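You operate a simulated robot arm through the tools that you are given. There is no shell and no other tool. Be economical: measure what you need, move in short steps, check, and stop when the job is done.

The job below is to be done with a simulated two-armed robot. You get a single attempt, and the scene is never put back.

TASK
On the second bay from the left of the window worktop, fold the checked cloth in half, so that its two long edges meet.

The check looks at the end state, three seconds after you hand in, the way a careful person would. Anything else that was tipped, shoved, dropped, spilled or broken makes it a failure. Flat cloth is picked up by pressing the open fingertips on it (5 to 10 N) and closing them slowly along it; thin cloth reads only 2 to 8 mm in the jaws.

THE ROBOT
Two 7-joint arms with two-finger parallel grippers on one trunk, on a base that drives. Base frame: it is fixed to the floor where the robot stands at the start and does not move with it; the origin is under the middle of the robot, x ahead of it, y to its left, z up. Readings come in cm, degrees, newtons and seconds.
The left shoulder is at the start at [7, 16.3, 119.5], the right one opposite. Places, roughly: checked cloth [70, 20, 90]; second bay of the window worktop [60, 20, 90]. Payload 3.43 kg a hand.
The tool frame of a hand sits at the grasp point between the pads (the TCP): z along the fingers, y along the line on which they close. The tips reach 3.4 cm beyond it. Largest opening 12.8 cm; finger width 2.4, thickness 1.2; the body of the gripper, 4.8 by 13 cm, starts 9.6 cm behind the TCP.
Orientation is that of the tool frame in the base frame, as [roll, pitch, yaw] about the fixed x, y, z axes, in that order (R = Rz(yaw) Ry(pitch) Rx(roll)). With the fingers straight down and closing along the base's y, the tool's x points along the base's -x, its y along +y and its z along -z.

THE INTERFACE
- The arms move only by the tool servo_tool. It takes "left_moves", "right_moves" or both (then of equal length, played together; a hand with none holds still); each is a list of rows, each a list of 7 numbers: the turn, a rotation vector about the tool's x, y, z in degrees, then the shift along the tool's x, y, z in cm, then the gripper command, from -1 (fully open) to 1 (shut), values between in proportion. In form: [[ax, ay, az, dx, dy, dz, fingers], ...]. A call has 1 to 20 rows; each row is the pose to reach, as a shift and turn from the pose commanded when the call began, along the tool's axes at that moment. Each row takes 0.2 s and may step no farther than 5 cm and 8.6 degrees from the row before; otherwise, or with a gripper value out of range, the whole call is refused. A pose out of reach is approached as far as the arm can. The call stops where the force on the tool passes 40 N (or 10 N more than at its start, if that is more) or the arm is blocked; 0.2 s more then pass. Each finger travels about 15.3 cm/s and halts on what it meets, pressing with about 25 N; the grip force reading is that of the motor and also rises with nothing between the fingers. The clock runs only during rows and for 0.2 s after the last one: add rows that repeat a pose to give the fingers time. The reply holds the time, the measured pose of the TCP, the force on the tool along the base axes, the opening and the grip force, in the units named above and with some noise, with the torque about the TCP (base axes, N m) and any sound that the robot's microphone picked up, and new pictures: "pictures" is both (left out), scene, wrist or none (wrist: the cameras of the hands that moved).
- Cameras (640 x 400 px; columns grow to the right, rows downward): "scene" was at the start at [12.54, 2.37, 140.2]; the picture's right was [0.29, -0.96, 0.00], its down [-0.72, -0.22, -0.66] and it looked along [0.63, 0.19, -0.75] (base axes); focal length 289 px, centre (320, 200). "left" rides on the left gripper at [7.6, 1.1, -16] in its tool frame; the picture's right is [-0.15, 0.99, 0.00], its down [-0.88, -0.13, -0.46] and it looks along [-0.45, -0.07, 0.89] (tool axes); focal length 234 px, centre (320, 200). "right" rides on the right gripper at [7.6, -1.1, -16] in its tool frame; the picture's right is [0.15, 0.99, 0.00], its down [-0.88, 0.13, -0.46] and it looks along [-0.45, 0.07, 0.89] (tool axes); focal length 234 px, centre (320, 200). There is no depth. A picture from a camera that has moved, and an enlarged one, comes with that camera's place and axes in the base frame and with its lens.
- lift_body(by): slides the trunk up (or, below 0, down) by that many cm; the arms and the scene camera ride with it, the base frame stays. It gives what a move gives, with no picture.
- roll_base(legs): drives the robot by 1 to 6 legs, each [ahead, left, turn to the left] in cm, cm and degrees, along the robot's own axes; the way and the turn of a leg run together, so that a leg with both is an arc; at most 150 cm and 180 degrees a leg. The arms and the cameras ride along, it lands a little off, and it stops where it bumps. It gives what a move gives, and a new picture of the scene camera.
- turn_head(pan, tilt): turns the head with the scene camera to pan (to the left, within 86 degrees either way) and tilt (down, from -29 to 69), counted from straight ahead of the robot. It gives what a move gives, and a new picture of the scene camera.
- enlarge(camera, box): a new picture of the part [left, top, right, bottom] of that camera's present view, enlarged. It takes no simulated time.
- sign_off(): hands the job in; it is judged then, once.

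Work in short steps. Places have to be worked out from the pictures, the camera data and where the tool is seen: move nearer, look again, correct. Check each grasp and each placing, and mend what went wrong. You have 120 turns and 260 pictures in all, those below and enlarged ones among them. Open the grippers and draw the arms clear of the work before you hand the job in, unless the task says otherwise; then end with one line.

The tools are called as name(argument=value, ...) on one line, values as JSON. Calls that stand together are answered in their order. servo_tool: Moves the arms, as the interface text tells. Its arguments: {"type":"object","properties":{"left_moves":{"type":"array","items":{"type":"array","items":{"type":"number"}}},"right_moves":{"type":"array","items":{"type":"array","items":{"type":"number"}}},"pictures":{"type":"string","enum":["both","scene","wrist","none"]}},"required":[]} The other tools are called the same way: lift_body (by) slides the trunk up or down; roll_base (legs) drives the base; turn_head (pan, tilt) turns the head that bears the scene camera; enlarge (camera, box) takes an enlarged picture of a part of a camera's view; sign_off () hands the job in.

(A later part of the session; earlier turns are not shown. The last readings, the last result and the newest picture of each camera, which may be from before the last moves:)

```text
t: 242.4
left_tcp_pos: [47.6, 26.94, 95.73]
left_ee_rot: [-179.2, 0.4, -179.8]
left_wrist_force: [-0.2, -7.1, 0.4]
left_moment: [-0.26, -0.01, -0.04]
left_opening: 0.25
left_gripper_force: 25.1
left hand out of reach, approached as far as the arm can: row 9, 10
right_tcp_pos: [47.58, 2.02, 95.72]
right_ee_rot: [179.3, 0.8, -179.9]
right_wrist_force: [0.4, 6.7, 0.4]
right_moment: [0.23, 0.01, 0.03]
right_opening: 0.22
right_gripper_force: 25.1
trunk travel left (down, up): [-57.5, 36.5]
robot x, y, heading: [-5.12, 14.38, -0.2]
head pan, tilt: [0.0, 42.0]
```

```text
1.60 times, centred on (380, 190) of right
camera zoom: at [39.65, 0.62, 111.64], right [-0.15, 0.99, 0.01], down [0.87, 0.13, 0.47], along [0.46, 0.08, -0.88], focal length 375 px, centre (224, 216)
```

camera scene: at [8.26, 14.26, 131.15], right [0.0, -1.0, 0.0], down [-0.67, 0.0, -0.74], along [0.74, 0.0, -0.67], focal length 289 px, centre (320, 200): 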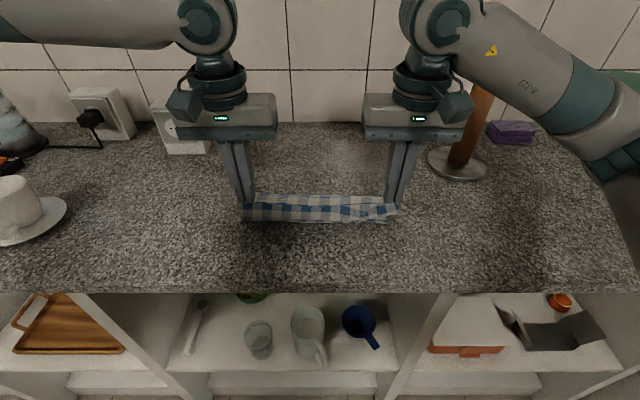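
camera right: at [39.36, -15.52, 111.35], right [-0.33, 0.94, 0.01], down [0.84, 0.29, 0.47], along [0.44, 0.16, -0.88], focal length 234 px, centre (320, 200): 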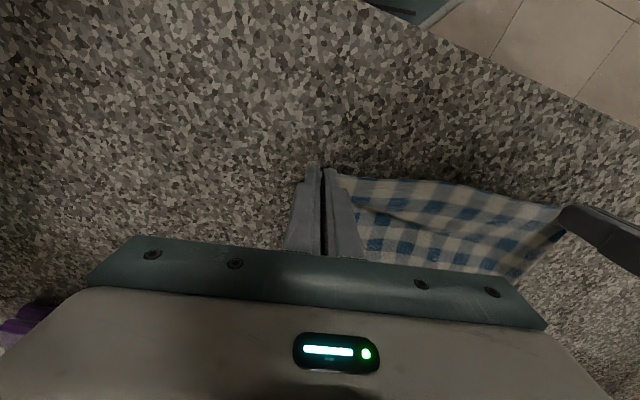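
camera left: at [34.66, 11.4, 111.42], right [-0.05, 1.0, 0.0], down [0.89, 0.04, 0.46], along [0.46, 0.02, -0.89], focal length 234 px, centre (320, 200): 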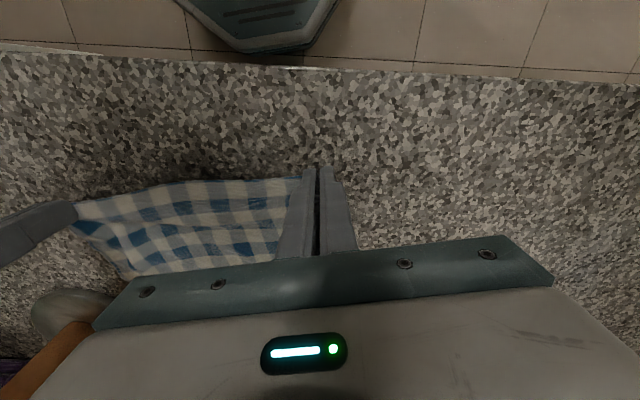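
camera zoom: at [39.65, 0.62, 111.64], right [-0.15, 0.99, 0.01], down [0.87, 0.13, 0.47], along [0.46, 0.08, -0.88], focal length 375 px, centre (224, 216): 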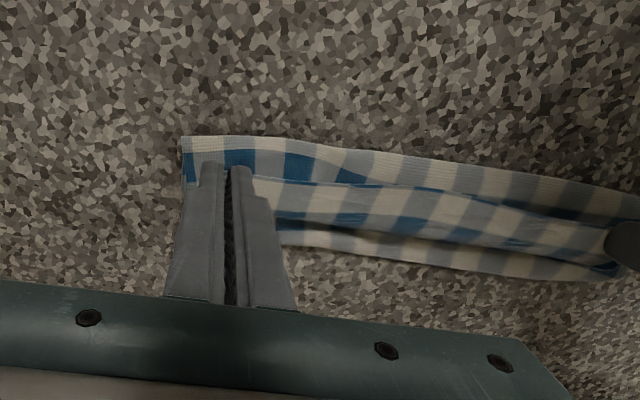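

The bottom hem has been pushed under by about 2 cm near A. I'll pull forward again so it untucks, then fold once more. This time I'll release from a few centimetres up, directly over AB, so nothing drags.

lift_body(by=6)

roll_base(legs=[[8.5, 0, 0]])

lift_body(by=-5)

roll_base(legs=[[4.5, 0, 0]])

enlarge(camera="scene", box=[200, 180, 440, 330])

```text
t: 243.4
left_tcp_pos: [47.68, 27.11, 101.63]
left_ee_rot: [-179.3, 0.4, -179.8]
left_wrist_force: [0.4, -7.2, -0.1]
left_moment: [-0.24, -0.02, -0.07]
left_opening: 0.22
left_gripper_force: 25.0
right_tcp_pos: [47.45, 2.05, 101.68]
right_ee_rot: [179.3, 0.9, -179.9]
right_wrist_force: [0.3, 8.1, 0.2]
right_moment: [0.24, 0.01, 0.03]
right_opening: 0.22
right_gripper_force: 25.0
trunk travel left (down, up): [-63.5, 30.5]
robot x, y, heading: [-5.5, 14.28, -0.3]
head pan, tilt: [0.0, 42.0]
```

```text
t: 244.5
left_tcp_pos: [56.02, 27.07, 101.6]
left_ee_rot: [-179.3, 0.4, -179.8]
left_wrist_force: [0.0, -7.9, 0.0]
left_moment: [-0.27, 0.06, -0.05]
left_opening: 0.2
left_gripper_force: 24.8
right_tcp_pos: [55.9, 2.07, 101.76]
right_ee_rot: [179.3, 0.9, -179.8]
right_wrist_force: [0.2, 7.6, -0.2]
right_moment: [0.26, 0.04, 0.04]
right_opening: 0.18
right_gripper_force: 25.6
trunk travel left (down, up): [-63.5, 30.5]
robot x, y, heading: [3.26, 14.28, -0.1]
head pan, tilt: [0.0, 42.0]
camera scene: at [16.71, 14.26, 137.16], right [0.0, -1.0, 0.0], down [-0.67, 0.0, -0.74], along [0.74, 0.0, -0.67], focal length 289 px, centre (320, 200)
```

scene: 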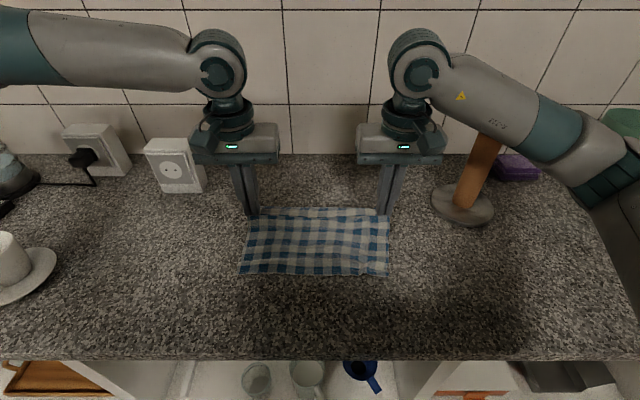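

```text
t: 245.4
left_tcp_pos: [55.95, 26.96, 96.65]
left_ee_rot: [-179.3, 0.4, -179.8]
left_wrist_force: [-0.3, -7.8, 0.5]
left_moment: [-0.3, -0.02, -0.04]
left_opening: 0.22
left_gripper_force: 24.9
right_tcp_pos: [55.74, 1.99, 96.85]
right_ee_rot: [179.4, 0.9, -179.8]
right_wrist_force: [1.0, 7.2, -0.1]
right_moment: [0.18, 0.01, 0.05]
right_opening: 0.21
right_gripper_force: 25.0
trunk travel left (down, up): [-58.5, 35.5]
robot x, y, heading: [3.4, 14.39, 0.0]
head pan, tilt: [0.0, 42.0]
```

```text
t: 246.3
left_tcp_pos: [60.44, 26.93, 96.69]
left_ee_rot: [-179.2, 0.4, -179.7]
left_wrist_force: [-0.1, -6.8, -0.8]
left_moment: [-0.28, 0.05, -0.05]
left_opening: 0.22
left_gripper_force: 24.7
right_tcp_pos: [60.18, 2.14, 96.85]
right_ee_rot: [179.2, 0.8, -179.9]
right_wrist_force: [1.0, 7.6, -0.3]
right_moment: [0.24, 0.03, 0.04]
right_opening: 0.2
right_gripper_force: 25.0
trunk travel left (down, up): [-58.5, 35.5]
robot x, y, heading: [7.63, 14.27, 0.1]
head pan, tilt: [0.0, 42.0]
camera scene: at [21.01, 14.25, 132.17], right [0.0, -1.0, 0.0], down [-0.67, 0.0, -0.74], along [0.74, 0.0, -0.67], focal length 289 px, centre (320, 200)
```

scene: 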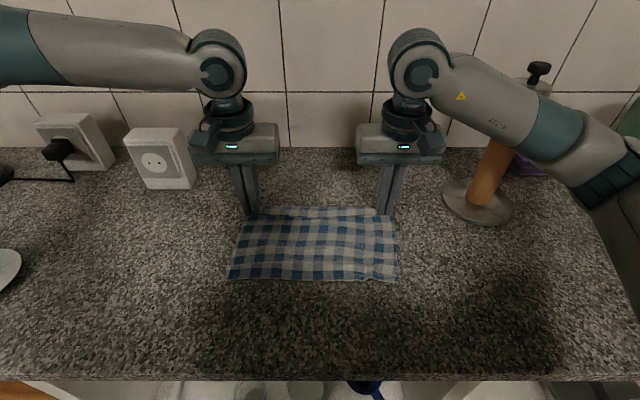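

```text
2.67 times, centred on (320, 255) of scene
camera zoom: at [21.01, 14.25, 132.17], right [0.0, -1.0, 0.0], down [-0.67, 0.0, -0.74], along [0.74, 0.0, -0.67], focal length 771 px, centre (320, 53)
```

zoom: 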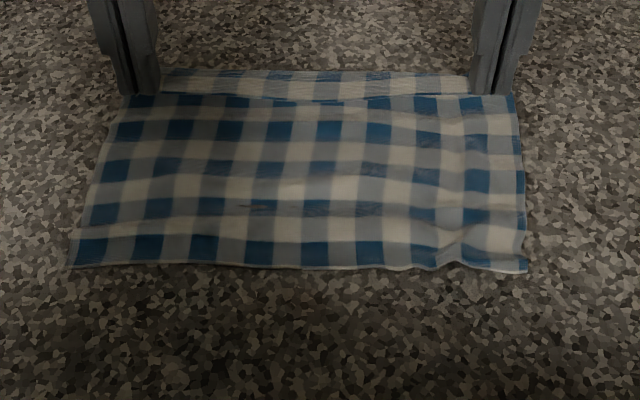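

Flat again, with AB at x≈47.5. Up 3.5, back 12, then measure.

lift_body(by=3.5)

roll_base(legs=[[-12, 0, 0]])

enlarge(camera="scene", box=[210, 180, 430, 260])

enlarge(camera="left", box=[60, 80, 460, 300])

```text
t: 247.1
left_tcp_pos: [60.35, 26.82, 100.09]
left_ee_rot: [-179.3, 0.5, -179.9]
left_wrist_force: [0.5, -7.0, -0.9]
left_moment: [-0.22, 0.0, -0.05]
left_opening: 0.21
left_gripper_force: 24.8
right_tcp_pos: [60.31, 2.11, 100.3]
right_ee_rot: [179.2, 0.9, -179.9]
right_wrist_force: [-0.1, 6.4, -1.1]
right_moment: [0.2, 0.0, 0.06]
right_opening: 0.23
right_gripper_force: 25.6
trunk travel left (down, up): [-62.0, 32.0]
robot x, y, heading: [7.82, 14.15, -0.1]
head pan, tilt: [0.0, 42.0]
```

```text
t: 248.3
left_tcp_pos: [48.4, 26.99, 100.05]
left_ee_rot: [-179.3, 0.4, -179.7]
left_wrist_force: [-0.5, -7.1, 0.5]
left_moment: [-0.26, 0.0, -0.04]
left_opening: 0.22
left_gripper_force: 25.2
right_tcp_pos: [48.11, 2.0, 100.32]
right_ee_rot: [179.3, 0.9, 180.0]
right_wrist_force: [-0.5, 7.1, -0.1]
right_moment: [0.23, -0.03, 0.03]
right_opening: 0.19
right_gripper_force: 24.6
trunk travel left (down, up): [-62.0, 32.0]
robot x, y, heading: [-4.29, 14.05, 0.3]
head pan, tilt: [0.0, 42.0]
camera scene: at [8.97, 14.26, 135.65], right [0.0, -1.0, 0.0], down [-0.67, 0.0, -0.74], along [0.74, 0.0, -0.67], focal length 289 px, centre (320, 200)
```

scene: 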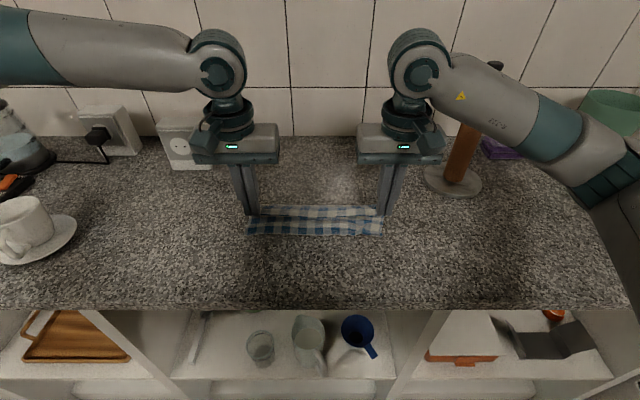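

```text
2.91 times, centred on (320, 220) of scene
camera zoom: at [8.97, 14.26, 135.65], right [0.0, -1.0, 0.0], down [-0.67, 0.0, -0.74], along [0.74, 0.0, -0.67], focal length 841 px, centre (320, 142)
```

zoom: 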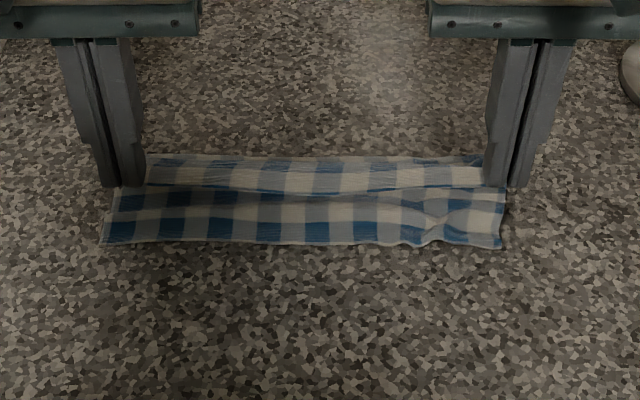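

```text
1.60 times, centred on (260, 190) of left
camera zoom: at [40.7, 28.29, 116.08], right [0.14, 0.99, -0.01], down [0.88, -0.12, 0.46], along [0.46, -0.08, -0.89], focal length 375 px, centre (416, 216)
```

zoom: 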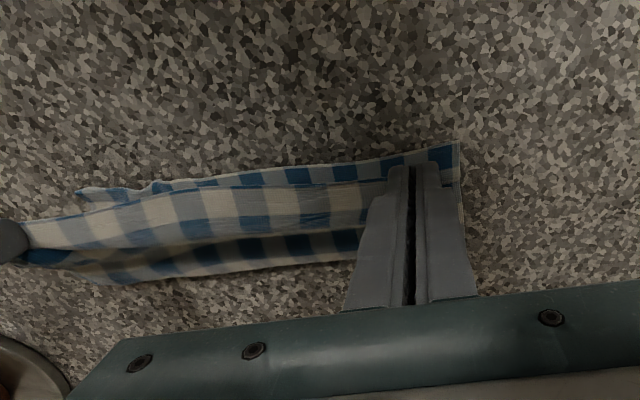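

That looks ideal: the true AB hem is visible at x≈48.6, right under the held edge. But from this height the crease comes up short, so I'll go forward again and come back lower (z≈97.3) to put the crease about 11 cm out.

roll_base(legs=[[12, 0, 0]])

lift_body(by=-2.8)

roll_base(legs=[[-11.5, 0, 0]])

enlarge(camera="scene", box=[210, 180, 430, 260])

enlarge(camera="left", box=[60, 80, 460, 300])

```text
t: 249.6
left_tcp_pos: [60.13, 27.05, 100.23]
left_ee_rot: [-179.3, 0.5, -179.8]
left_wrist_force: [-0.7, -7.3, -0.2]
left_moment: [-0.23, 0.01, -0.04]
left_opening: 0.2
left_gripper_force: 24.8
right_tcp_pos: [60.14, 2.08, 100.33]
right_ee_rot: [179.2, 0.9, -179.9]
right_wrist_force: [1.0, 6.6, 0.1]
right_moment: [0.22, -0.01, 0.09]
right_opening: 0.2
right_gripper_force: 24.7
trunk travel left (down, up): [-62.0, 32.0]
robot x, y, heading: [7.25, 13.94, 0.1]
head pan, tilt: [0.0, 42.0]
camera scene: at [20.82, 14.27, 135.67], right [0.0, -1.0, 0.0], down [-0.67, 0.0, -0.74], along [0.74, 0.0, -0.67], focal length 289 px, centre (320, 200)
```

scene: 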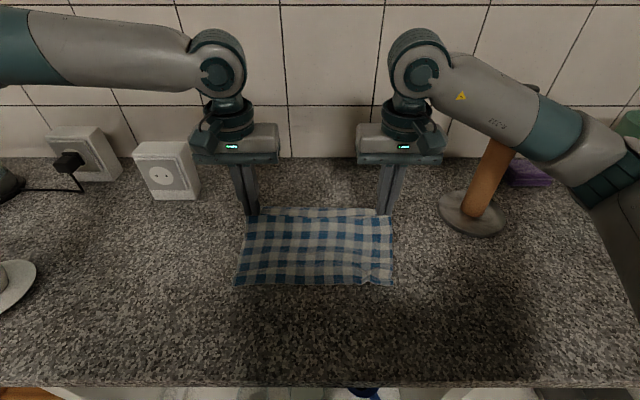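

```text
t: 250.3
left_tcp_pos: [60.15, 26.92, 97.41]
left_ee_rot: [-179.2, 0.4, -179.8]
left_wrist_force: [-0.7, -5.8, 0.5]
left_moment: [-0.22, -0.04, 0.0]
left_opening: 0.22
left_gripper_force: 24.9
right_tcp_pos: [60.06, 2.29, 97.54]
right_ee_rot: [179.1, 1.0, -179.8]
right_wrist_force: [0.7, 7.0, -1.1]
right_moment: [0.19, -0.04, 0.04]
right_opening: 0.22
right_gripper_force: 24.9
trunk travel left (down, up): [-59.2, 34.8]
robot x, y, heading: [7.43, 14.07, -0.1]
head pan, tilt: [0.0, 42.0]
```

```text
t: 251.5
left_tcp_pos: [48.73, 27.03, 97.38]
left_ee_rot: [-179.4, 0.5, -179.7]
left_wrist_force: [-1.0, -6.3, -0.1]
left_moment: [-0.25, -0.02, 0.0]
left_opening: 0.23
left_gripper_force: 25.0
right_tcp_pos: [48.52, 2.27, 97.56]
right_ee_rot: [179.2, 0.9, -179.8]
right_wrist_force: [-0.1, 7.4, 0.7]
right_moment: [0.22, -0.02, 0.03]
right_opening: 0.22
right_gripper_force: 24.5
trunk travel left (down, up): [-59.2, 34.8]
robot x, y, heading: [-4.32, 14.02, 0.1]
head pan, tilt: [0.0, 42.0]
camera scene: at [9.36, 14.26, 132.86], right [0.0, -1.0, 0.0], down [-0.67, 0.0, -0.74], along [0.74, 0.0, -0.67], focal length 289 px, centre (320, 200)
```

scene: 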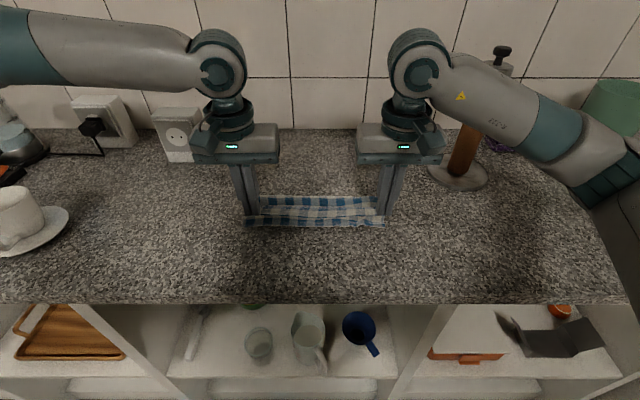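

```text
2.91 times, centred on (320, 220) of scene
camera zoom: at [9.36, 14.26, 132.86], right [0.0, -1.0, 0.0], down [-0.67, 0.0, -0.74], along [0.74, 0.0, -0.67], focal length 841 px, centre (320, 142)
```

zoom: 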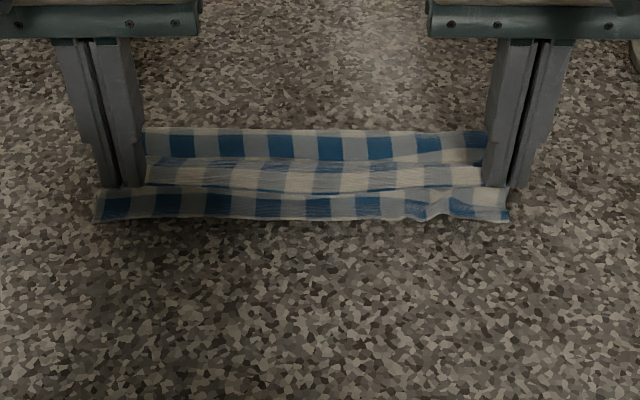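

```text
1.60 times, centred on (260, 190) of left
camera zoom: at [41.07, 28.35, 113.3], right [0.14, 0.99, -0.01], down [0.88, -0.12, 0.46], along [0.46, -0.08, -0.89], focal length 375 px, centre (416, 216)
```

zoom: 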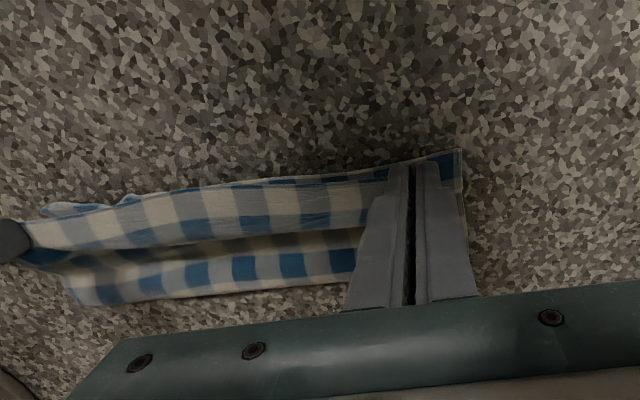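

Now the fold is well formed: AB hem at 48.6, held edge at 48.5, crease farther out. I'll lower 1.5 cm straight down, open, and rise straight up.

servo_tool(left_moves=[[0, 0, 0, 0, 0, 0.5, 1], [0, 0, 0, 0, 0, 1, 1], [0, 0, 0, 0, 0, 1.5, 1], [0, 0, 0, 0, 0, 1.8, 1], [0, 0, 0, 0, 0, 1.8, 0.85], [0, 0, 0, 0, 0, 1.8, 0.7], [0, 0, 0, 0, 0, 1.8, 0.6], [0, 0, 0, 0, 0, 1.8, 0.6], [0, 0, 0, 0, 0, 1, 0.6], [0, 0, 0, 0, 0, 0, 0.6], [0, 0, 0, 0, 0, -2, 0.6], [0, 0, 0, 0, 0, -5, 0.6], [0, 0, 0, 0, 0, -9, 0.6], [0, 0, 0, 0, 3, -13, 0.6], [0, 0, 0, 0, 6, -15, 0.6]], right_moves=[[0, 0, 0, 0, 0, 0.5, 1], [0, 0, 0, 0, 0, 1, 1], [0, 0, 0, 0, 0, 1.5, 1], [0, 0, 0, 0, 0, 1.8, 1], [0, 0, 0, 0, 0, 1.8, 0.85], [0, 0, 0, 0, 0, 1.8, 0.7], [0, 0, 0, 0, 0, 1.8, 0.6], [0, 0, 0, 0, 0, 1.8, 0.6], [0, 0, 0, 0, 0, 1, 0.6], [0, 0, 0, 0, 0, 0, 0.6], [0, 0, 0, 0, 0, -2, 0.6], [0, 0, 0, 0, 0, -5, 0.6], [0, 0, 0, 0, 0, -9, 0.6], [0, 0, 0, 0, -3, -13, 0.6], [0, 0, 0, 0, -6, -15, 0.6]], pictures="scene")

enlarge(camera="scene", box=[220, 180, 420, 260])

enlarge(camera="left", box=[0, 60, 400, 300])

enlarge(camera="right", box=[240, 60, 640, 300])

```text
t: 254.7
left_tcp_pos: [48.62, 33.29, 112.33]
left_ee_rot: [-179.2, 0.6, -179.8]
left_wrist_force: [0.1, 0.3, 0.0]
left_moment: [0.02, 0.01, -0.01]
left_opening: 2.58
left_gripper_force: 0.2
right_tcp_pos: [48.06, -4.19, 112.34]
right_ee_rot: [179.2, 0.9, -179.7]
right_wrist_force: [0.1, 0.6, -0.6]
right_moment: [0.01, -0.01, 0.01]
right_opening: 2.55
right_gripper_force: 0.0
trunk travel left (down, up): [-59.2, 34.8]
robot x, y, heading: [-4.18, 14.35, 0.1]
head pan, tilt: [0.0, 42.0]
camera scene: at [9.28, 14.25, 132.86], right [0.0, -1.0, 0.0], down [-0.67, 0.0, -0.74], along [0.74, 0.0, -0.67], focal length 289 px, centre (320, 200)
```

scene: 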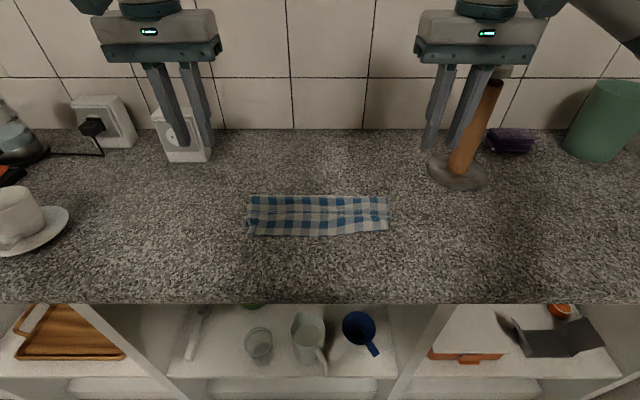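

```text
3.20 times, centred on (320, 220) of scene
camera zoom: at [9.28, 14.25, 132.86], right [0.0, -1.0, 0.0], down [-0.67, 0.0, -0.74], along [0.74, 0.0, -0.67], focal length 926 px, centre (320, 136)
```

zoom: 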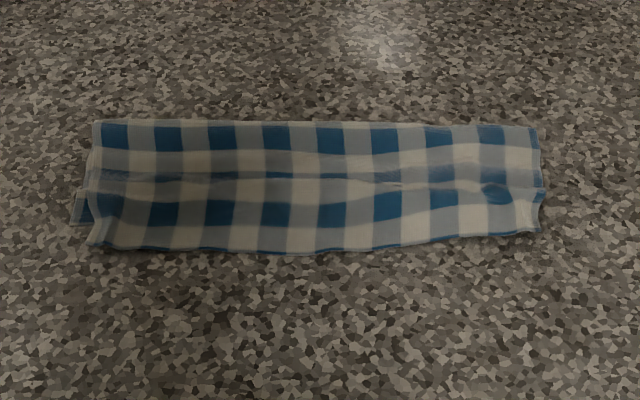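

```text
1.60 times, centred on (200, 180) of left
camera zoom: at [41.06, 34.66, 128.23], right [0.14, 0.99, -0.01], down [0.88, -0.12, 0.46], along [0.46, -0.08, -0.89], focal length 375 px, centre (512, 232)
```

zoom: 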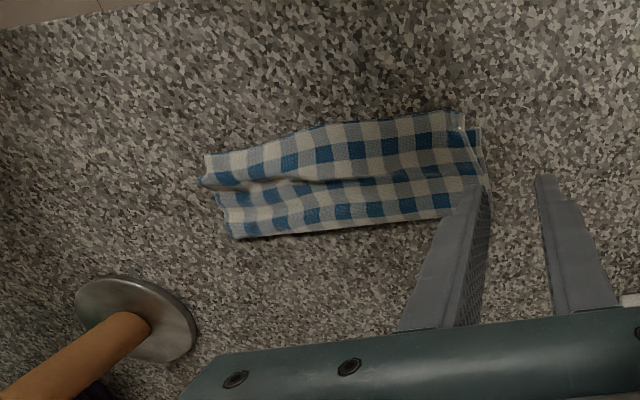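

```text
1.60 times, centred on (440, 180) of right
camera zoom: at [40.29, -5.68, 128.18], right [-0.15, 0.99, 0.01], down [0.87, 0.13, 0.47], along [0.46, 0.08, -0.88], focal length 375 px, centre (128, 232)
```

zoom: 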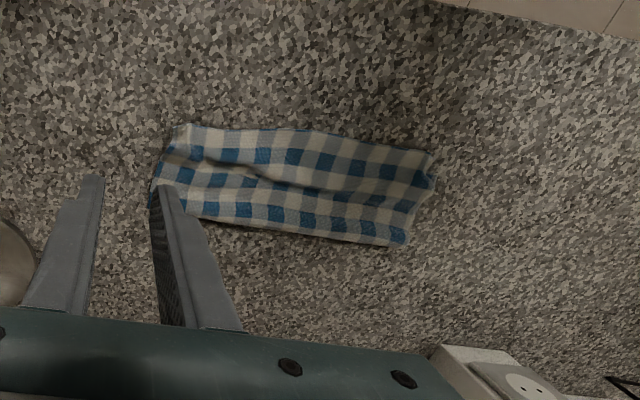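

Very good: the flap opened by itself and the cloth is folded. But the top edge CD sits about 2 cm nearer the robot than AB (46.3 vs 48.4), with a pleat in the top layer.

I'll correct it. CD overhangs singly there, so I can regrasp it, reopen, and lay it back about 2 cm farther forward. I'm lowering over C and D.

servo_tool(left_moves=[[0, 0, 0, 0.7, -2.2, 3, 0.6], [0, 0, 0, 1.4, -4.4, 6, 0.6], [0, 0, 0, 2.1, -6.3, 9, 0.6], [0, 0, 0, 2.1, -6.3, 12, 0.6], [0, 0, 0, 2.1, -6.3, 15, 0.6], [0, 0, 0, 2.1, -6.3, 16, 0.6], [0, 0, 0, 2.1, -6.3, 16, 0.6]], right_moves=[[0, 0, 0, 0.3, 2.4, 3, 0.6], [0, 0, 0, 0.6, 4.8, 6, 0.6], [0, 0, 0, 0.86, 6.9, 9, 0.6], [0, 0, 0, 0.86, 6.9, 12, 0.6], [0, 0, 0, 0.86, 6.9, 15, 0.6], [0, 0, 0, 0.86, 6.9, 16, 0.6], [0, 0, 0, 0.86, 6.9, 16, 0.6]], pictures="wrist")

```text
t: 256.3
left_tcp_pos: [46.61, 26.9, 96.26]
left_ee_rot: [-179.3, 0.4, -179.8]
left_wrist_force: [0.5, 0.7, 0.2]
left_moment: [0.02, 0.0, 0.0]
left_opening: 2.55
left_gripper_force: 0.1
right_tcp_pos: [47.94, 2.96, 96.31]
right_ee_rot: [179.2, 0.9, -179.8]
right_wrist_force: [-0.4, 0.0, -0.6]
right_moment: [-0.03, -0.03, -0.01]
right_opening: 2.56
right_gripper_force: 0.1
trunk travel left (down, up): [-59.2, 34.8]
robot x, y, heading: [-4.33, 14.19, 0.4]
head pan, tilt: [0.0, 42.0]
camera right: at [39.95, 1.51, 112.23], right [-0.15, 0.99, 0.01], down [0.87, 0.13, 0.47], along [0.46, 0.08, -0.88], focal length 234 px, centre (320, 200)
camera left: at [38.98, 28.24, 112.22], right [0.14, 0.99, -0.01], down [0.88, -0.12, 0.46], along [0.46, -0.08, -0.89], focal length 234 px, centre (320, 200)
```

right: 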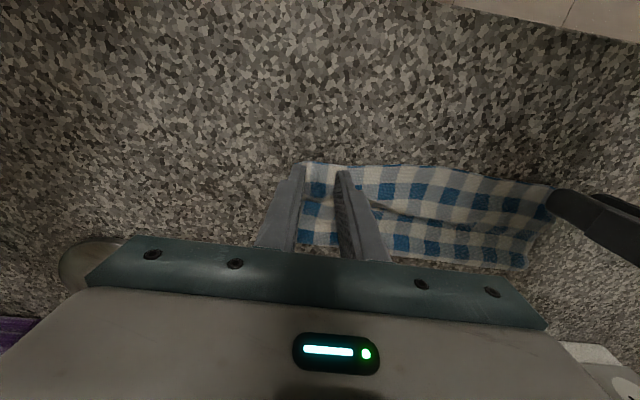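
left: 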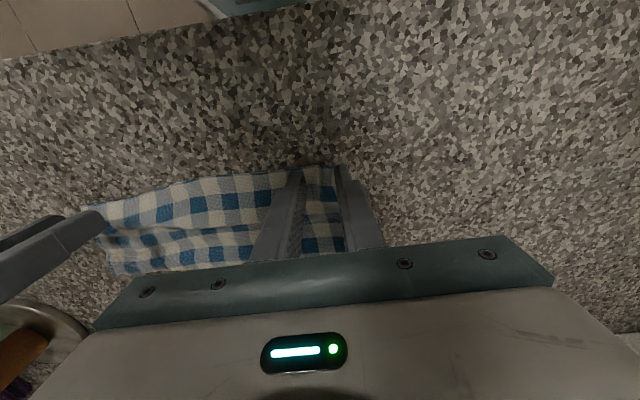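

Both hems are between the fingers. I'll shift the right hand 0.7 cm nearer the hem and lower to just above contact.

servo_tool(left_moves=[[0, 0, 0, 0.1, 0, 1, 0.6], [0, 0, 0, 0.1, 0, 2, 0.6], [0, 0, 0, 0.1, 0, 2.5, 0.6], [0, 0, 0, 0.1, 0, 2.7, 0.6], [0, 0, 0, 0.1, 0, 2.7, 0.6]], right_moves=[[0, 0, 0, 0.7, -0.2, 1, 0.6], [0, 0, 0, 0.7, -0.2, 2, 0.6], [0, 0, 0, 0.7, -0.2, 2.5, 0.6], [0, 0, 0, 0.7, -0.2, 2.7, 0.6], [0, 0, 0, 0.7, -0.2, 2.7, 0.6]], pictures="none")

```text
t: 257.5
left_tcp_pos: [46.44, 26.94, 93.85]
left_ee_rot: [-179.1, 0.3, -179.7]
left_wrist_force: [-0.3, -1.1, 0.2]
left_moment: [-0.04, 0.0, 0.0]
left_opening: 2.55
left_gripper_force: 0.1
left hand out of reach, approached as far as the arm can: row 4, 5
right_tcp_pos: [47.12, 2.88, 93.71]
right_ee_rot: [179.2, 0.9, -179.8]
right_wrist_force: [-0.2, 0.3, -0.7]
right_moment: [-0.02, -0.01, 0.0]
right_opening: 2.56
right_gripper_force: 0.0
trunk travel left (down, up): [-59.2, 34.8]
robot x, y, heading: [-4.28, 14.32, 0.1]
head pan, tilt: [0.0, 42.0]
```

The left hand is at its reach limit, so I'll press the last bit with the trunk.

lift_body(by=-0.3)

```text
t: 258.1
left_tcp_pos: [46.39, 27.03, 93.57]
left_ee_rot: [-179.1, 0.4, -179.7]
left_wrist_force: [-0.4, 0.0, 5.4]
left_moment: [0.03, -0.03, 0.0]
left_opening: 2.54
left_gripper_force: 0.0
right_tcp_pos: [47.05, 2.81, 93.45]
right_ee_rot: [179.2, 1.2, -179.9]
right_wrist_force: [1.3, -0.4, 14.1]
right_moment: [-0.17, -0.25, 0.0]
right_opening: 2.58
right_gripper_force: 0.0
trunk travel left (down, up): [-58.9, 35.1]
robot x, y, heading: [-4.06, 14.37, 0.1]
head pan, tilt: [0.0, 42.0]
```

Left 5 N, right 14 N. I'll ease the right up 0.08 cm and close both slowly, then lift slightly.

servo_tool(left_moves=[[0, 0, 0, 0, 0, 0, 0.65], [0, 0, 0, 0, 0, 0, 0.7], [0, 0, 0, 0, 0, 0, 0.75], [0, 0, 0, 0, 0, 0, 0.8], [0, 0, 0, 0, 0, 0, 0.85], [0, 0, 0, 0, 0, 0, 0.9], [0, 0, 0, 0, 0, 0, 0.95], [0, 0, 0, 0, 0, 0, 1], [0, 0, 0, 0, 0, 0, 1], [0, 0, 0, 0, 0, -2, 1], [0, 0, 0, 0, 0, -4, 1]], right_moves=[[0, 0, 0, 0, 0, -0.08, 0.65], [0, 0, 0, 0, 0, -0.08, 0.7], [0, 0, 0, 0, 0, -0.08, 0.75], [0, 0, 0, 0, 0, -0.08, 0.8], [0, 0, 0, 0, 0, -0.08, 0.85], [0, 0, 0, 0, 0, -0.08, 0.9], [0, 0, 0, 0, 0, -0.08, 0.95], [0, 0, 0, 0, 0, -0.08, 1], [0, 0, 0, 0, 0, -0.08, 1], [0, 0, 0, 0, 0, -2, 1], [0, 0, 0, 0, 0, -4, 1]], pictures="none")

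enlarge(camera="scene", box=[210, 170, 430, 260])

```text
t: 260.4
left_tcp_pos: [46.39, 26.84, 97.65]
left_ee_rot: [-179.1, 0.4, -179.7]
left_wrist_force: [0.5, -9.4, -0.1]
left_moment: [-0.33, -0.04, -0.11]
left_opening: 0.23
left_gripper_force: 25.1
right_tcp_pos: [46.92, 2.64, 97.6]
right_ee_rot: [179.2, 1.1, -179.8]
right_wrist_force: [0.5, 9.2, -0.6]
right_moment: [0.31, 0.01, 0.06]
right_opening: 0.22
right_gripper_force: 25.3
trunk travel left (down, up): [-58.9, 35.1]
robot x, y, heading: [-4.19, 14.14, 0.1]
head pan, tilt: [0.0, 42.0]
```

```text
2.91 times, centred on (320, 215) of scene
camera zoom: at [9.28, 14.25, 132.55], right [0.0, -1.0, 0.0], down [-0.67, 0.0, -0.74], along [0.74, 0.0, -0.67], focal length 841 px, centre (320, 156)
```

zoom: 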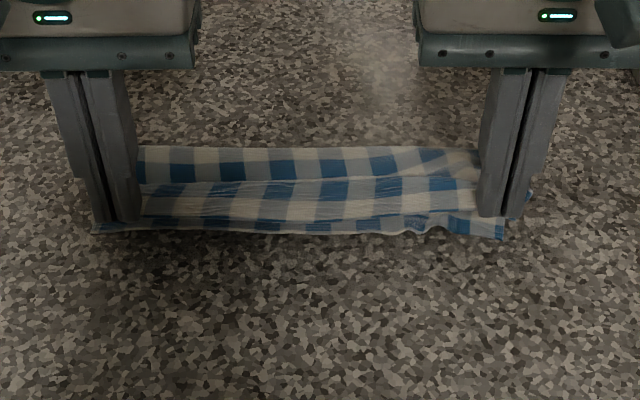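

Both corners are gripped and the AB hem is visible at x≈48.2. I'll go forward 12 to re-lay, then back to about 2 cm beyond AB.

roll_base(legs=[[12, 0, 0]])

roll_base(legs=[[-8.3, 0, 0]])

enlarge(camera="scene", box=[210, 170, 430, 260])

enlarge(camera="left", box=[60, 60, 460, 300])

```text
t: 261.7
left_tcp_pos: [58.21, 26.96, 97.48]
left_ee_rot: [-179.1, 0.4, -179.8]
left_wrist_force: [0.5, -8.7, 0.2]
left_moment: [-0.3, 0.02, -0.07]
left_opening: 0.21
left_gripper_force: 24.6
right_tcp_pos: [58.72, 2.85, 97.42]
right_ee_rot: [179.3, 0.8, -179.7]
right_wrist_force: [-0.2, 9.7, 0.5]
right_moment: [0.33, 0.07, 0.07]
right_opening: 0.21
right_gripper_force: 24.6
trunk travel left (down, up): [-58.9, 35.1]
robot x, y, heading: [7.86, 14.41, -0.2]
head pan, tilt: [0.0, 42.0]
camera scene: at [21.1, 14.26, 132.56], right [0.0, -1.0, 0.0], down [-0.67, 0.0, -0.74], along [0.74, 0.0, -0.67], focal length 289 px, centre (320, 200)
```

scene: 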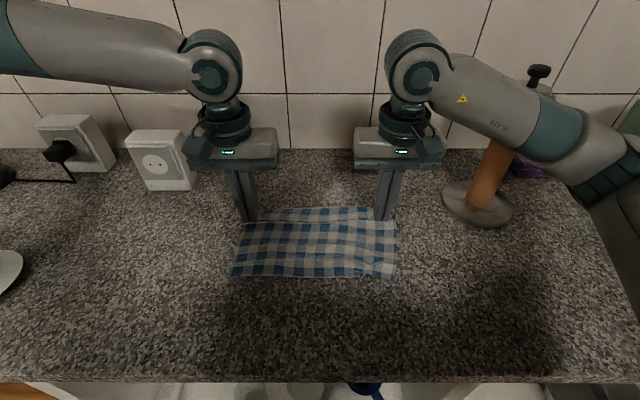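

```text
t: 262.8
left_tcp_pos: [49.8, 26.93, 97.54]
left_ee_rot: [-179.1, 0.5, -179.7]
left_wrist_force: [0.5, -8.8, -0.2]
left_moment: [-0.3, -0.04, -0.09]
left_opening: 0.23
left_gripper_force: 25.1
right_tcp_pos: [50.39, 2.97, 97.42]
right_ee_rot: [179.3, 0.9, -179.7]
right_wrist_force: [0.2, 8.9, 0.2]
right_moment: [0.29, -0.04, 0.1]
right_opening: 0.21
right_gripper_force: 25.6
trunk travel left (down, up): [-58.9, 35.1]
robot x, y, heading: [-0.81, 14.11, 0.1]
head pan, tilt: [0.0, 42.0]
camera scene: at [12.7, 14.27, 132.56], right [0.0, -1.0, 0.0], down [-0.67, 0.0, -0.74], along [0.74, 0.0, -0.67], focal length 289 px, centre (320, 200)
```

scene: 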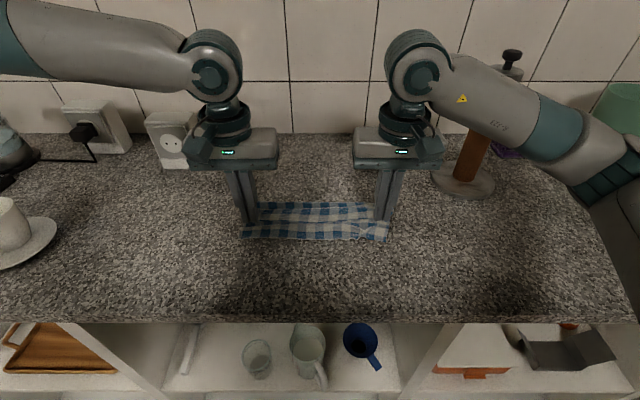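

```text
2.91 times, centred on (320, 215) of scene
camera zoom: at [12.7, 14.27, 132.56], right [0.0, -1.0, 0.0], down [-0.67, 0.0, -0.74], along [0.74, 0.0, -0.67], focal length 841 px, centre (320, 156)
```

zoom: 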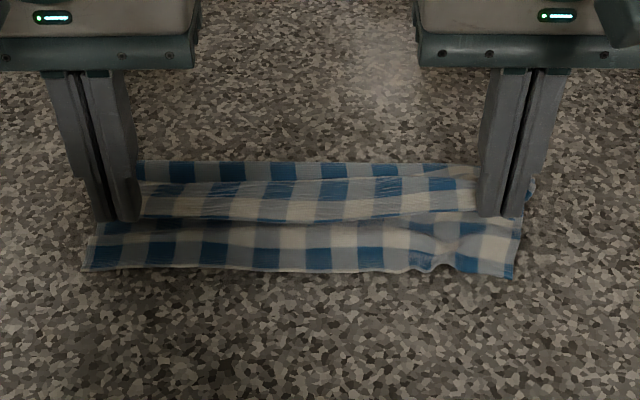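

```text
1.60 times, centred on (260, 180) of left
camera zoom: at [42.2, 28.33, 113.44], right [0.14, 0.99, -0.01], down [0.88, -0.12, 0.47], along [0.46, -0.08, -0.89], focal length 375 px, centre (416, 232)
```

zoom: 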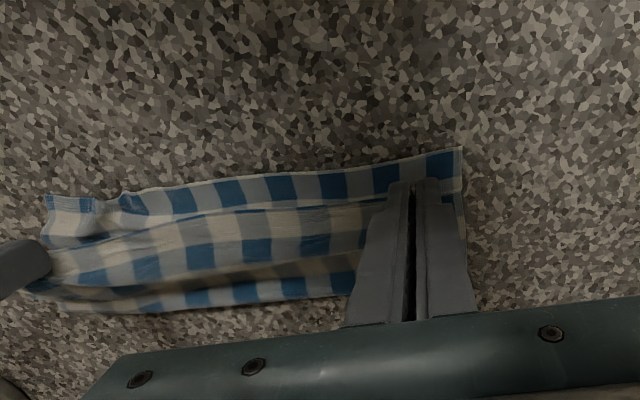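

AB is at 48.4 and the hands are 1.3–2 cm beyond it. I'll lower 1.8 cm with the trunk, then open and rise.

lift_body(by=-1.8)

servo_tool(left_moves=[[0, 0, 0, 0, 0, 0, 0.85], [0, 0, 0, 0, 0, 0, 0.7], [0, 0, 0, 0, 0, 0, 0.6], [0, 0, 0, 0, 0, 0, 0.6], [0, 0, 0, 0, 0, -0.8, 0.6], [0, 0, 0, 0, 0, -1.8, 0.6], [0, 0, 0, 0, 0, -4, 0.6], [0, 0, 0, 0, 0, -7, 0.6], [0, 0, 0, 0, 0, -11, 0.6], [0, 0, 0, 0, 3, -15, 0.6], [0, 0, 0, 0, 6, -17, 0.6]], right_moves=[[0, 0, 0, 0, 0, 0, 0.85], [0, 0, 0, 0, 0, 0, 0.7], [0, 0, 0, 0, 0, 0, 0.6], [0, 0, 0, 0, 0, 0, 0.6], [0, 0, 0, 0, 0, -0.8, 0.6], [0, 0, 0, 0, 0, -1.8, 0.6], [0, 0, 0, 0, 0, -4, 0.6], [0, 0, 0, 0, 0, -7, 0.6], [0, 0, 0, 0, 0, -11, 0.6], [0, 0, 0, 0, -3, -15, 0.6], [0, 0, 0, 0, -6, -17, 0.6]], pictures="none")

enlarge(camera="scene", box=[220, 180, 420, 270])

enlarge(camera="left", box=[0, 60, 400, 300])

enlarge(camera="right", box=[240, 60, 640, 300])

```text
t: 263.4
left_tcp_pos: [49.82, 26.92, 95.76]
left_ee_rot: [-179.0, 0.4, -179.7]
left_wrist_force: [-0.1, -8.2, 0.0]
left_moment: [-0.24, -0.04, -0.08]
left_opening: 0.23
left_gripper_force: 24.9
right_tcp_pos: [50.37, 3.01, 95.71]
right_ee_rot: [179.2, 1.0, -179.7]
right_wrist_force: [-0.5, 8.1, -0.6]
right_moment: [0.25, 0.0, 0.05]
right_opening: 0.22
right_gripper_force: 24.7
trunk travel left (down, up): [-57.1, 36.9]
robot x, y, heading: [-0.42, 14.01, 0.3]
head pan, tilt: [0.0, 42.0]
```

```text
t: 265.8
left_tcp_pos: [49.62, 33.1, 112.62]
left_ee_rot: [-179.2, 0.5, -179.8]
left_wrist_force: [-0.2, 0.1, 0.5]
left_moment: [0.02, -0.01, 0.0]
left_opening: 2.55
left_gripper_force: 0.1
right_tcp_pos: [50.29, -3.59, 112.48]
right_ee_rot: [179.2, 0.9, -179.8]
right_wrist_force: [-0.5, -0.5, -0.8]
right_moment: [0.01, 0.0, -0.04]
right_opening: 2.58
right_gripper_force: 0.0
trunk travel left (down, up): [-57.1, 36.9]
robot x, y, heading: [-0.64, 13.67, 0.1]
head pan, tilt: [0.0, 42.0]
```

```text
3.20 times, centred on (320, 225) of scene
camera zoom: at [12.66, 14.25, 130.76], right [0.0, -1.0, 0.0], down [-0.67, 0.0, -0.74], along [0.74, 0.0, -0.67], focal length 926 px, centre (320, 120)
```

zoom: 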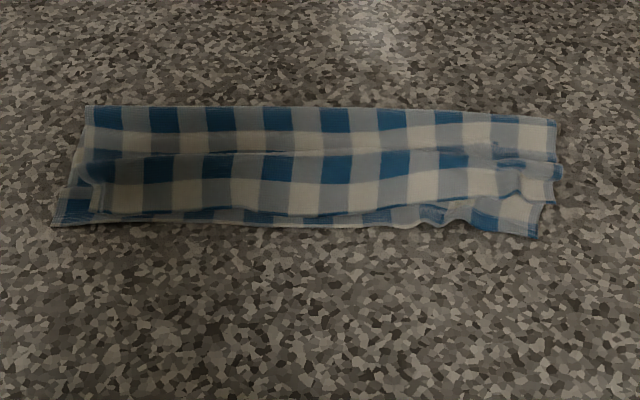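

```text
1.60 times, centred on (200, 180) of left
camera zoom: at [41.91, 34.49, 128.6], right [0.14, 0.99, -0.01], down [0.88, -0.12, 0.47], along [0.46, -0.08, -0.89], focal length 375 px, centre (512, 232)
```

zoom: 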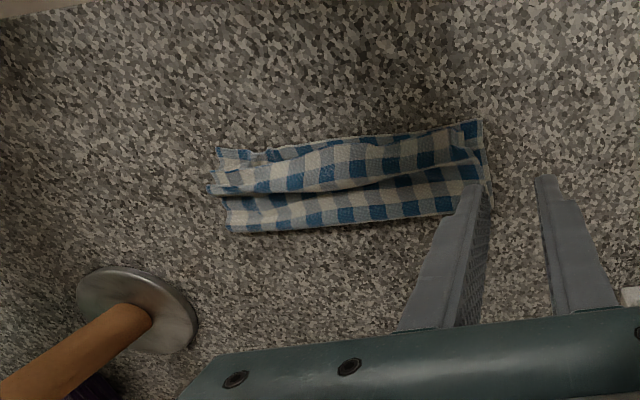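

```text
1.60 times, centred on (440, 180) of right
camera zoom: at [42.4, -5.08, 128.38], right [-0.15, 0.99, 0.01], down [0.87, 0.13, 0.47], along [0.46, 0.08, -0.88], focal length 375 px, centre (128, 232)
```

zoom: 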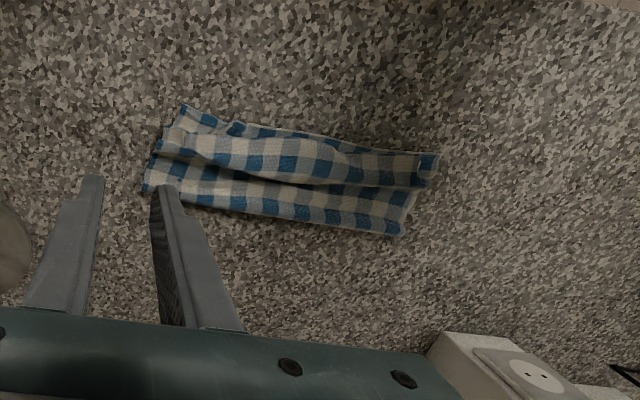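

Now AB and CD are 0.7–1 cm apart over most of the length and about 2 cm apart at the right end. A pleat is arched in the top layer, so pressing it flat should push CD out to AB. I'll drive left 24 so the right hand can reach over it, with fingers wide open.

roll_base(legs=[[0, 24, 0]])

servo_tool(right_moves=[[0, 0, 0, -0.5, 0, 3, 0], [0, 0, 0, -1, 0, 6, -0.5], [0, 0, 0, -1.2, 0, 9, -1], [0, 0, 0, -1.2, 0, 12, -1], [0, 0, 0, -1.2, 0, 15, -1], [0, 0, 0, -1.2, 0, 16.5, -1], [0, 0, 0, -1.2, 0, 17.3, -1], [0, 0, 0, -1.2, 0, 17.9, -1], [0, 0, 0, -1.2, 0, 17.9, -1]], pictures="wrist")

```text
t: 267.6
left_tcp_pos: [49.67, 57.03, 112.5]
left_ee_rot: [-179.1, 0.5, -179.7]
left_wrist_force: [0.7, 0.6, 0.5]
left_moment: [-0.02, 0.0, 0.01]
left_opening: 2.57
left_gripper_force: 0.1
right_tcp_pos: [50.37, 20.45, 112.54]
right_ee_rot: [179.2, 0.9, -179.7]
right_wrist_force: [0.7, -0.4, -1.0]
right_moment: [0.0, 0.01, 0.02]
right_opening: 2.57
right_gripper_force: 0.0
trunk travel left (down, up): [-57.1, 36.9]
robot x, y, heading: [-0.78, 38.17, 0.1]
head pan, tilt: [0.0, 42.0]
camera scene: at [12.75, 38.24, 130.76], right [0.0, -1.0, 0.0], down [-0.67, 0.0, -0.74], along [0.74, 0.0, -0.67], focal length 289 px, centre (320, 200)
```

scene: 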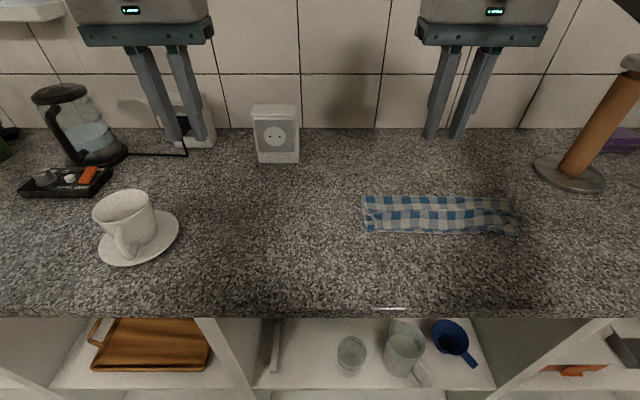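

```text
t: 269.6
left_tcp_pos: [49.67, 56.98, 112.56]
left_ee_rot: [-179.1, 0.5, -179.7]
left_wrist_force: [0.4, 0.1, 1.1]
left_moment: [0.01, 0.03, -0.02]
left_opening: 2.55
left_gripper_force: 0.1
right_tcp_pos: [51.96, 20.64, 94.72]
right_ee_rot: [179.2, 0.9, -179.8]
right_wrist_force: [0.9, 0.6, 0.9]
right_moment: [0.02, 0.01, 0.0]
right_opening: 12.79
right_gripper_force: 0.0
trunk travel left (down, up): [-57.1, 36.9]
robot x, y, heading: [-0.81, 38.09, 0.5]
head pan, tilt: [0.0, 42.0]
camera right: at [43.99, 19.13, 110.53], right [-0.15, 0.99, 0.01], down [0.87, 0.13, 0.47], along [0.46, 0.08, -0.88], focal length 234 px, centre (320, 200)
```

right: 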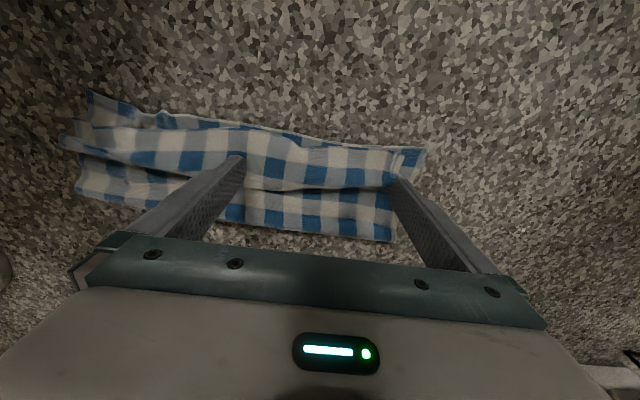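

The tips rest on the pleat. I'll press 0.6 cm, slide slightly toward the robot, lift, and repeat at the right end with a slightly longer slide.

servo_tool(right_moves=[[0, 0, 0, 0, 0, 0.5, -1], [0, 0, 0, 0.4, 0, 0.6, -1], [0, 0, 0, 0.8, 0, 0.6, -1], [0, 0, 0, 0.8, 0, -2, -1], [0, 0, 0, 0, 0, -5, -1], [0, 0, 0, 0, -4.5, -5, -1], [0, 0, 0, 0, -9, -5, -1], [0, 0, 0, 0, -13.5, -5, -1], [0, 0, 0, -0.3, -15, -3, -1], [0, 0, 0, -0.3, -15, 0, -1], [0, 0, 0, -0.3, -15, 0.5, -1], [0, 0, 0, 0.3, -15, 0.6, -1], [0, 0, 0, 0.9, -15, 0.6, -1], [0, 0, 0, 1.3, -15, 0.6, -1], [0, 0, 0, 1.3, -15, -2, -1], [0, 0, 0, 1.3, -15, -6, -1], [0, 0, 0, 0, -14, -10, -1], [0, 0, 0, -2, -12, -14, -1]], pictures="wrist")

enlarge(camera="scene", box=[345, 180, 545, 250])

```text
t: 273.4
left_tcp_pos: [49.6, 57.23, 112.61]
left_ee_rot: [-178.9, 0.5, -179.8]
left_wrist_force: [0.6, -0.5, -0.2]
left_moment: [-0.07, -0.01, -0.01]
left_opening: 2.54
left_gripper_force: 0.0
right_tcp_pos: [53.68, 8.63, 108.52]
right_ee_rot: [179.3, 0.9, -179.8]
right_wrist_force: [-0.4, 0.3, -0.6]
right_moment: [0.0, -0.01, 0.0]
right_opening: 12.79
right_gripper_force: 0.0
trunk travel left (down, up): [-57.1, 36.9]
robot x, y, heading: [-0.85, 38.76, -0.1]
head pan, tilt: [0.0, 42.0]
camera right: at [45.8, 7.11, 124.37], right [-0.15, 0.99, 0.01], down [0.87, 0.13, 0.47], along [0.46, 0.08, -0.88], focal length 234 px, centre (320, 200)
```

right: 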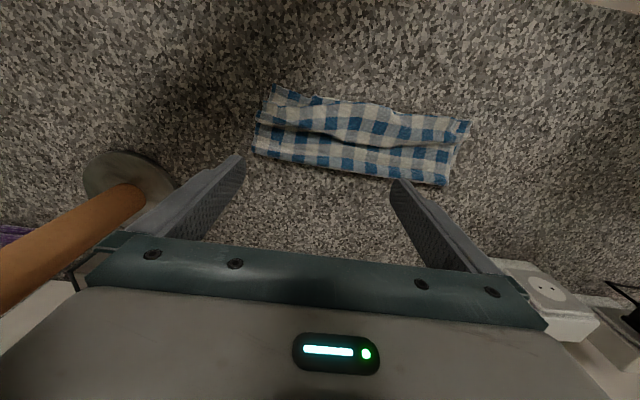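

```text
3.20 times, centred on (445, 215) of scene
camera zoom: at [12.74, 38.43, 130.75], right [0.0, -1.0, 0.0], down [-0.67, 0.0, -0.74], along [0.74, 0.0, -0.67], focal length 926 px, centre (-80, 152)
```

zoom: 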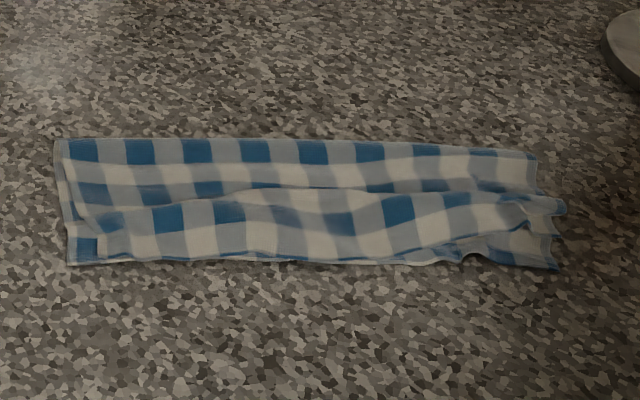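

The edges now meet along most of the length. I'll look closer at the right end, where a small gap may remain.

enlarge(camera="right", box=[240, 75, 480, 195])

enlarge(camera="scene", box=[455, 200, 535, 245])

```text
2.67 times, centred on (360, 135) of right
camera zoom: at [45.8, 7.11, 124.37], right [-0.15, 0.99, 0.01], down [0.87, 0.13, 0.47], along [0.46, 0.08, -0.88], focal length 624 px, centre (213, 373)
```

zoom: 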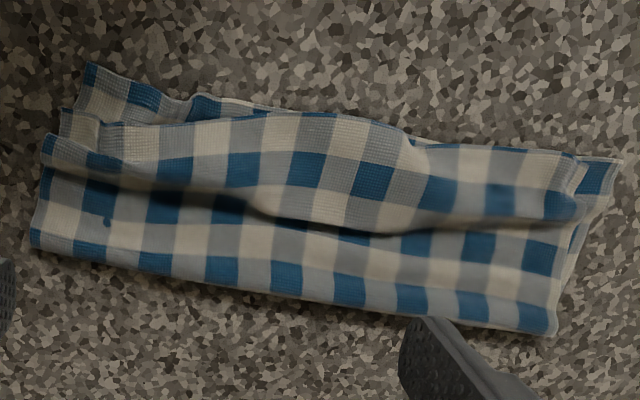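

```text
8.00 times, centred on (495, 222) of scene
camera zoom: at [12.74, 38.43, 130.75], right [0.0, -1.0, 0.0], down [-0.67, 0.0, -0.74], along [0.74, 0.0, -0.67], focal length 2314 px, centre (-1080, 20)
```

zoom: 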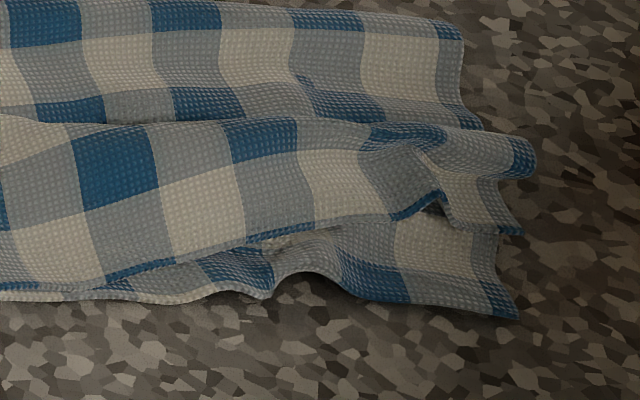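

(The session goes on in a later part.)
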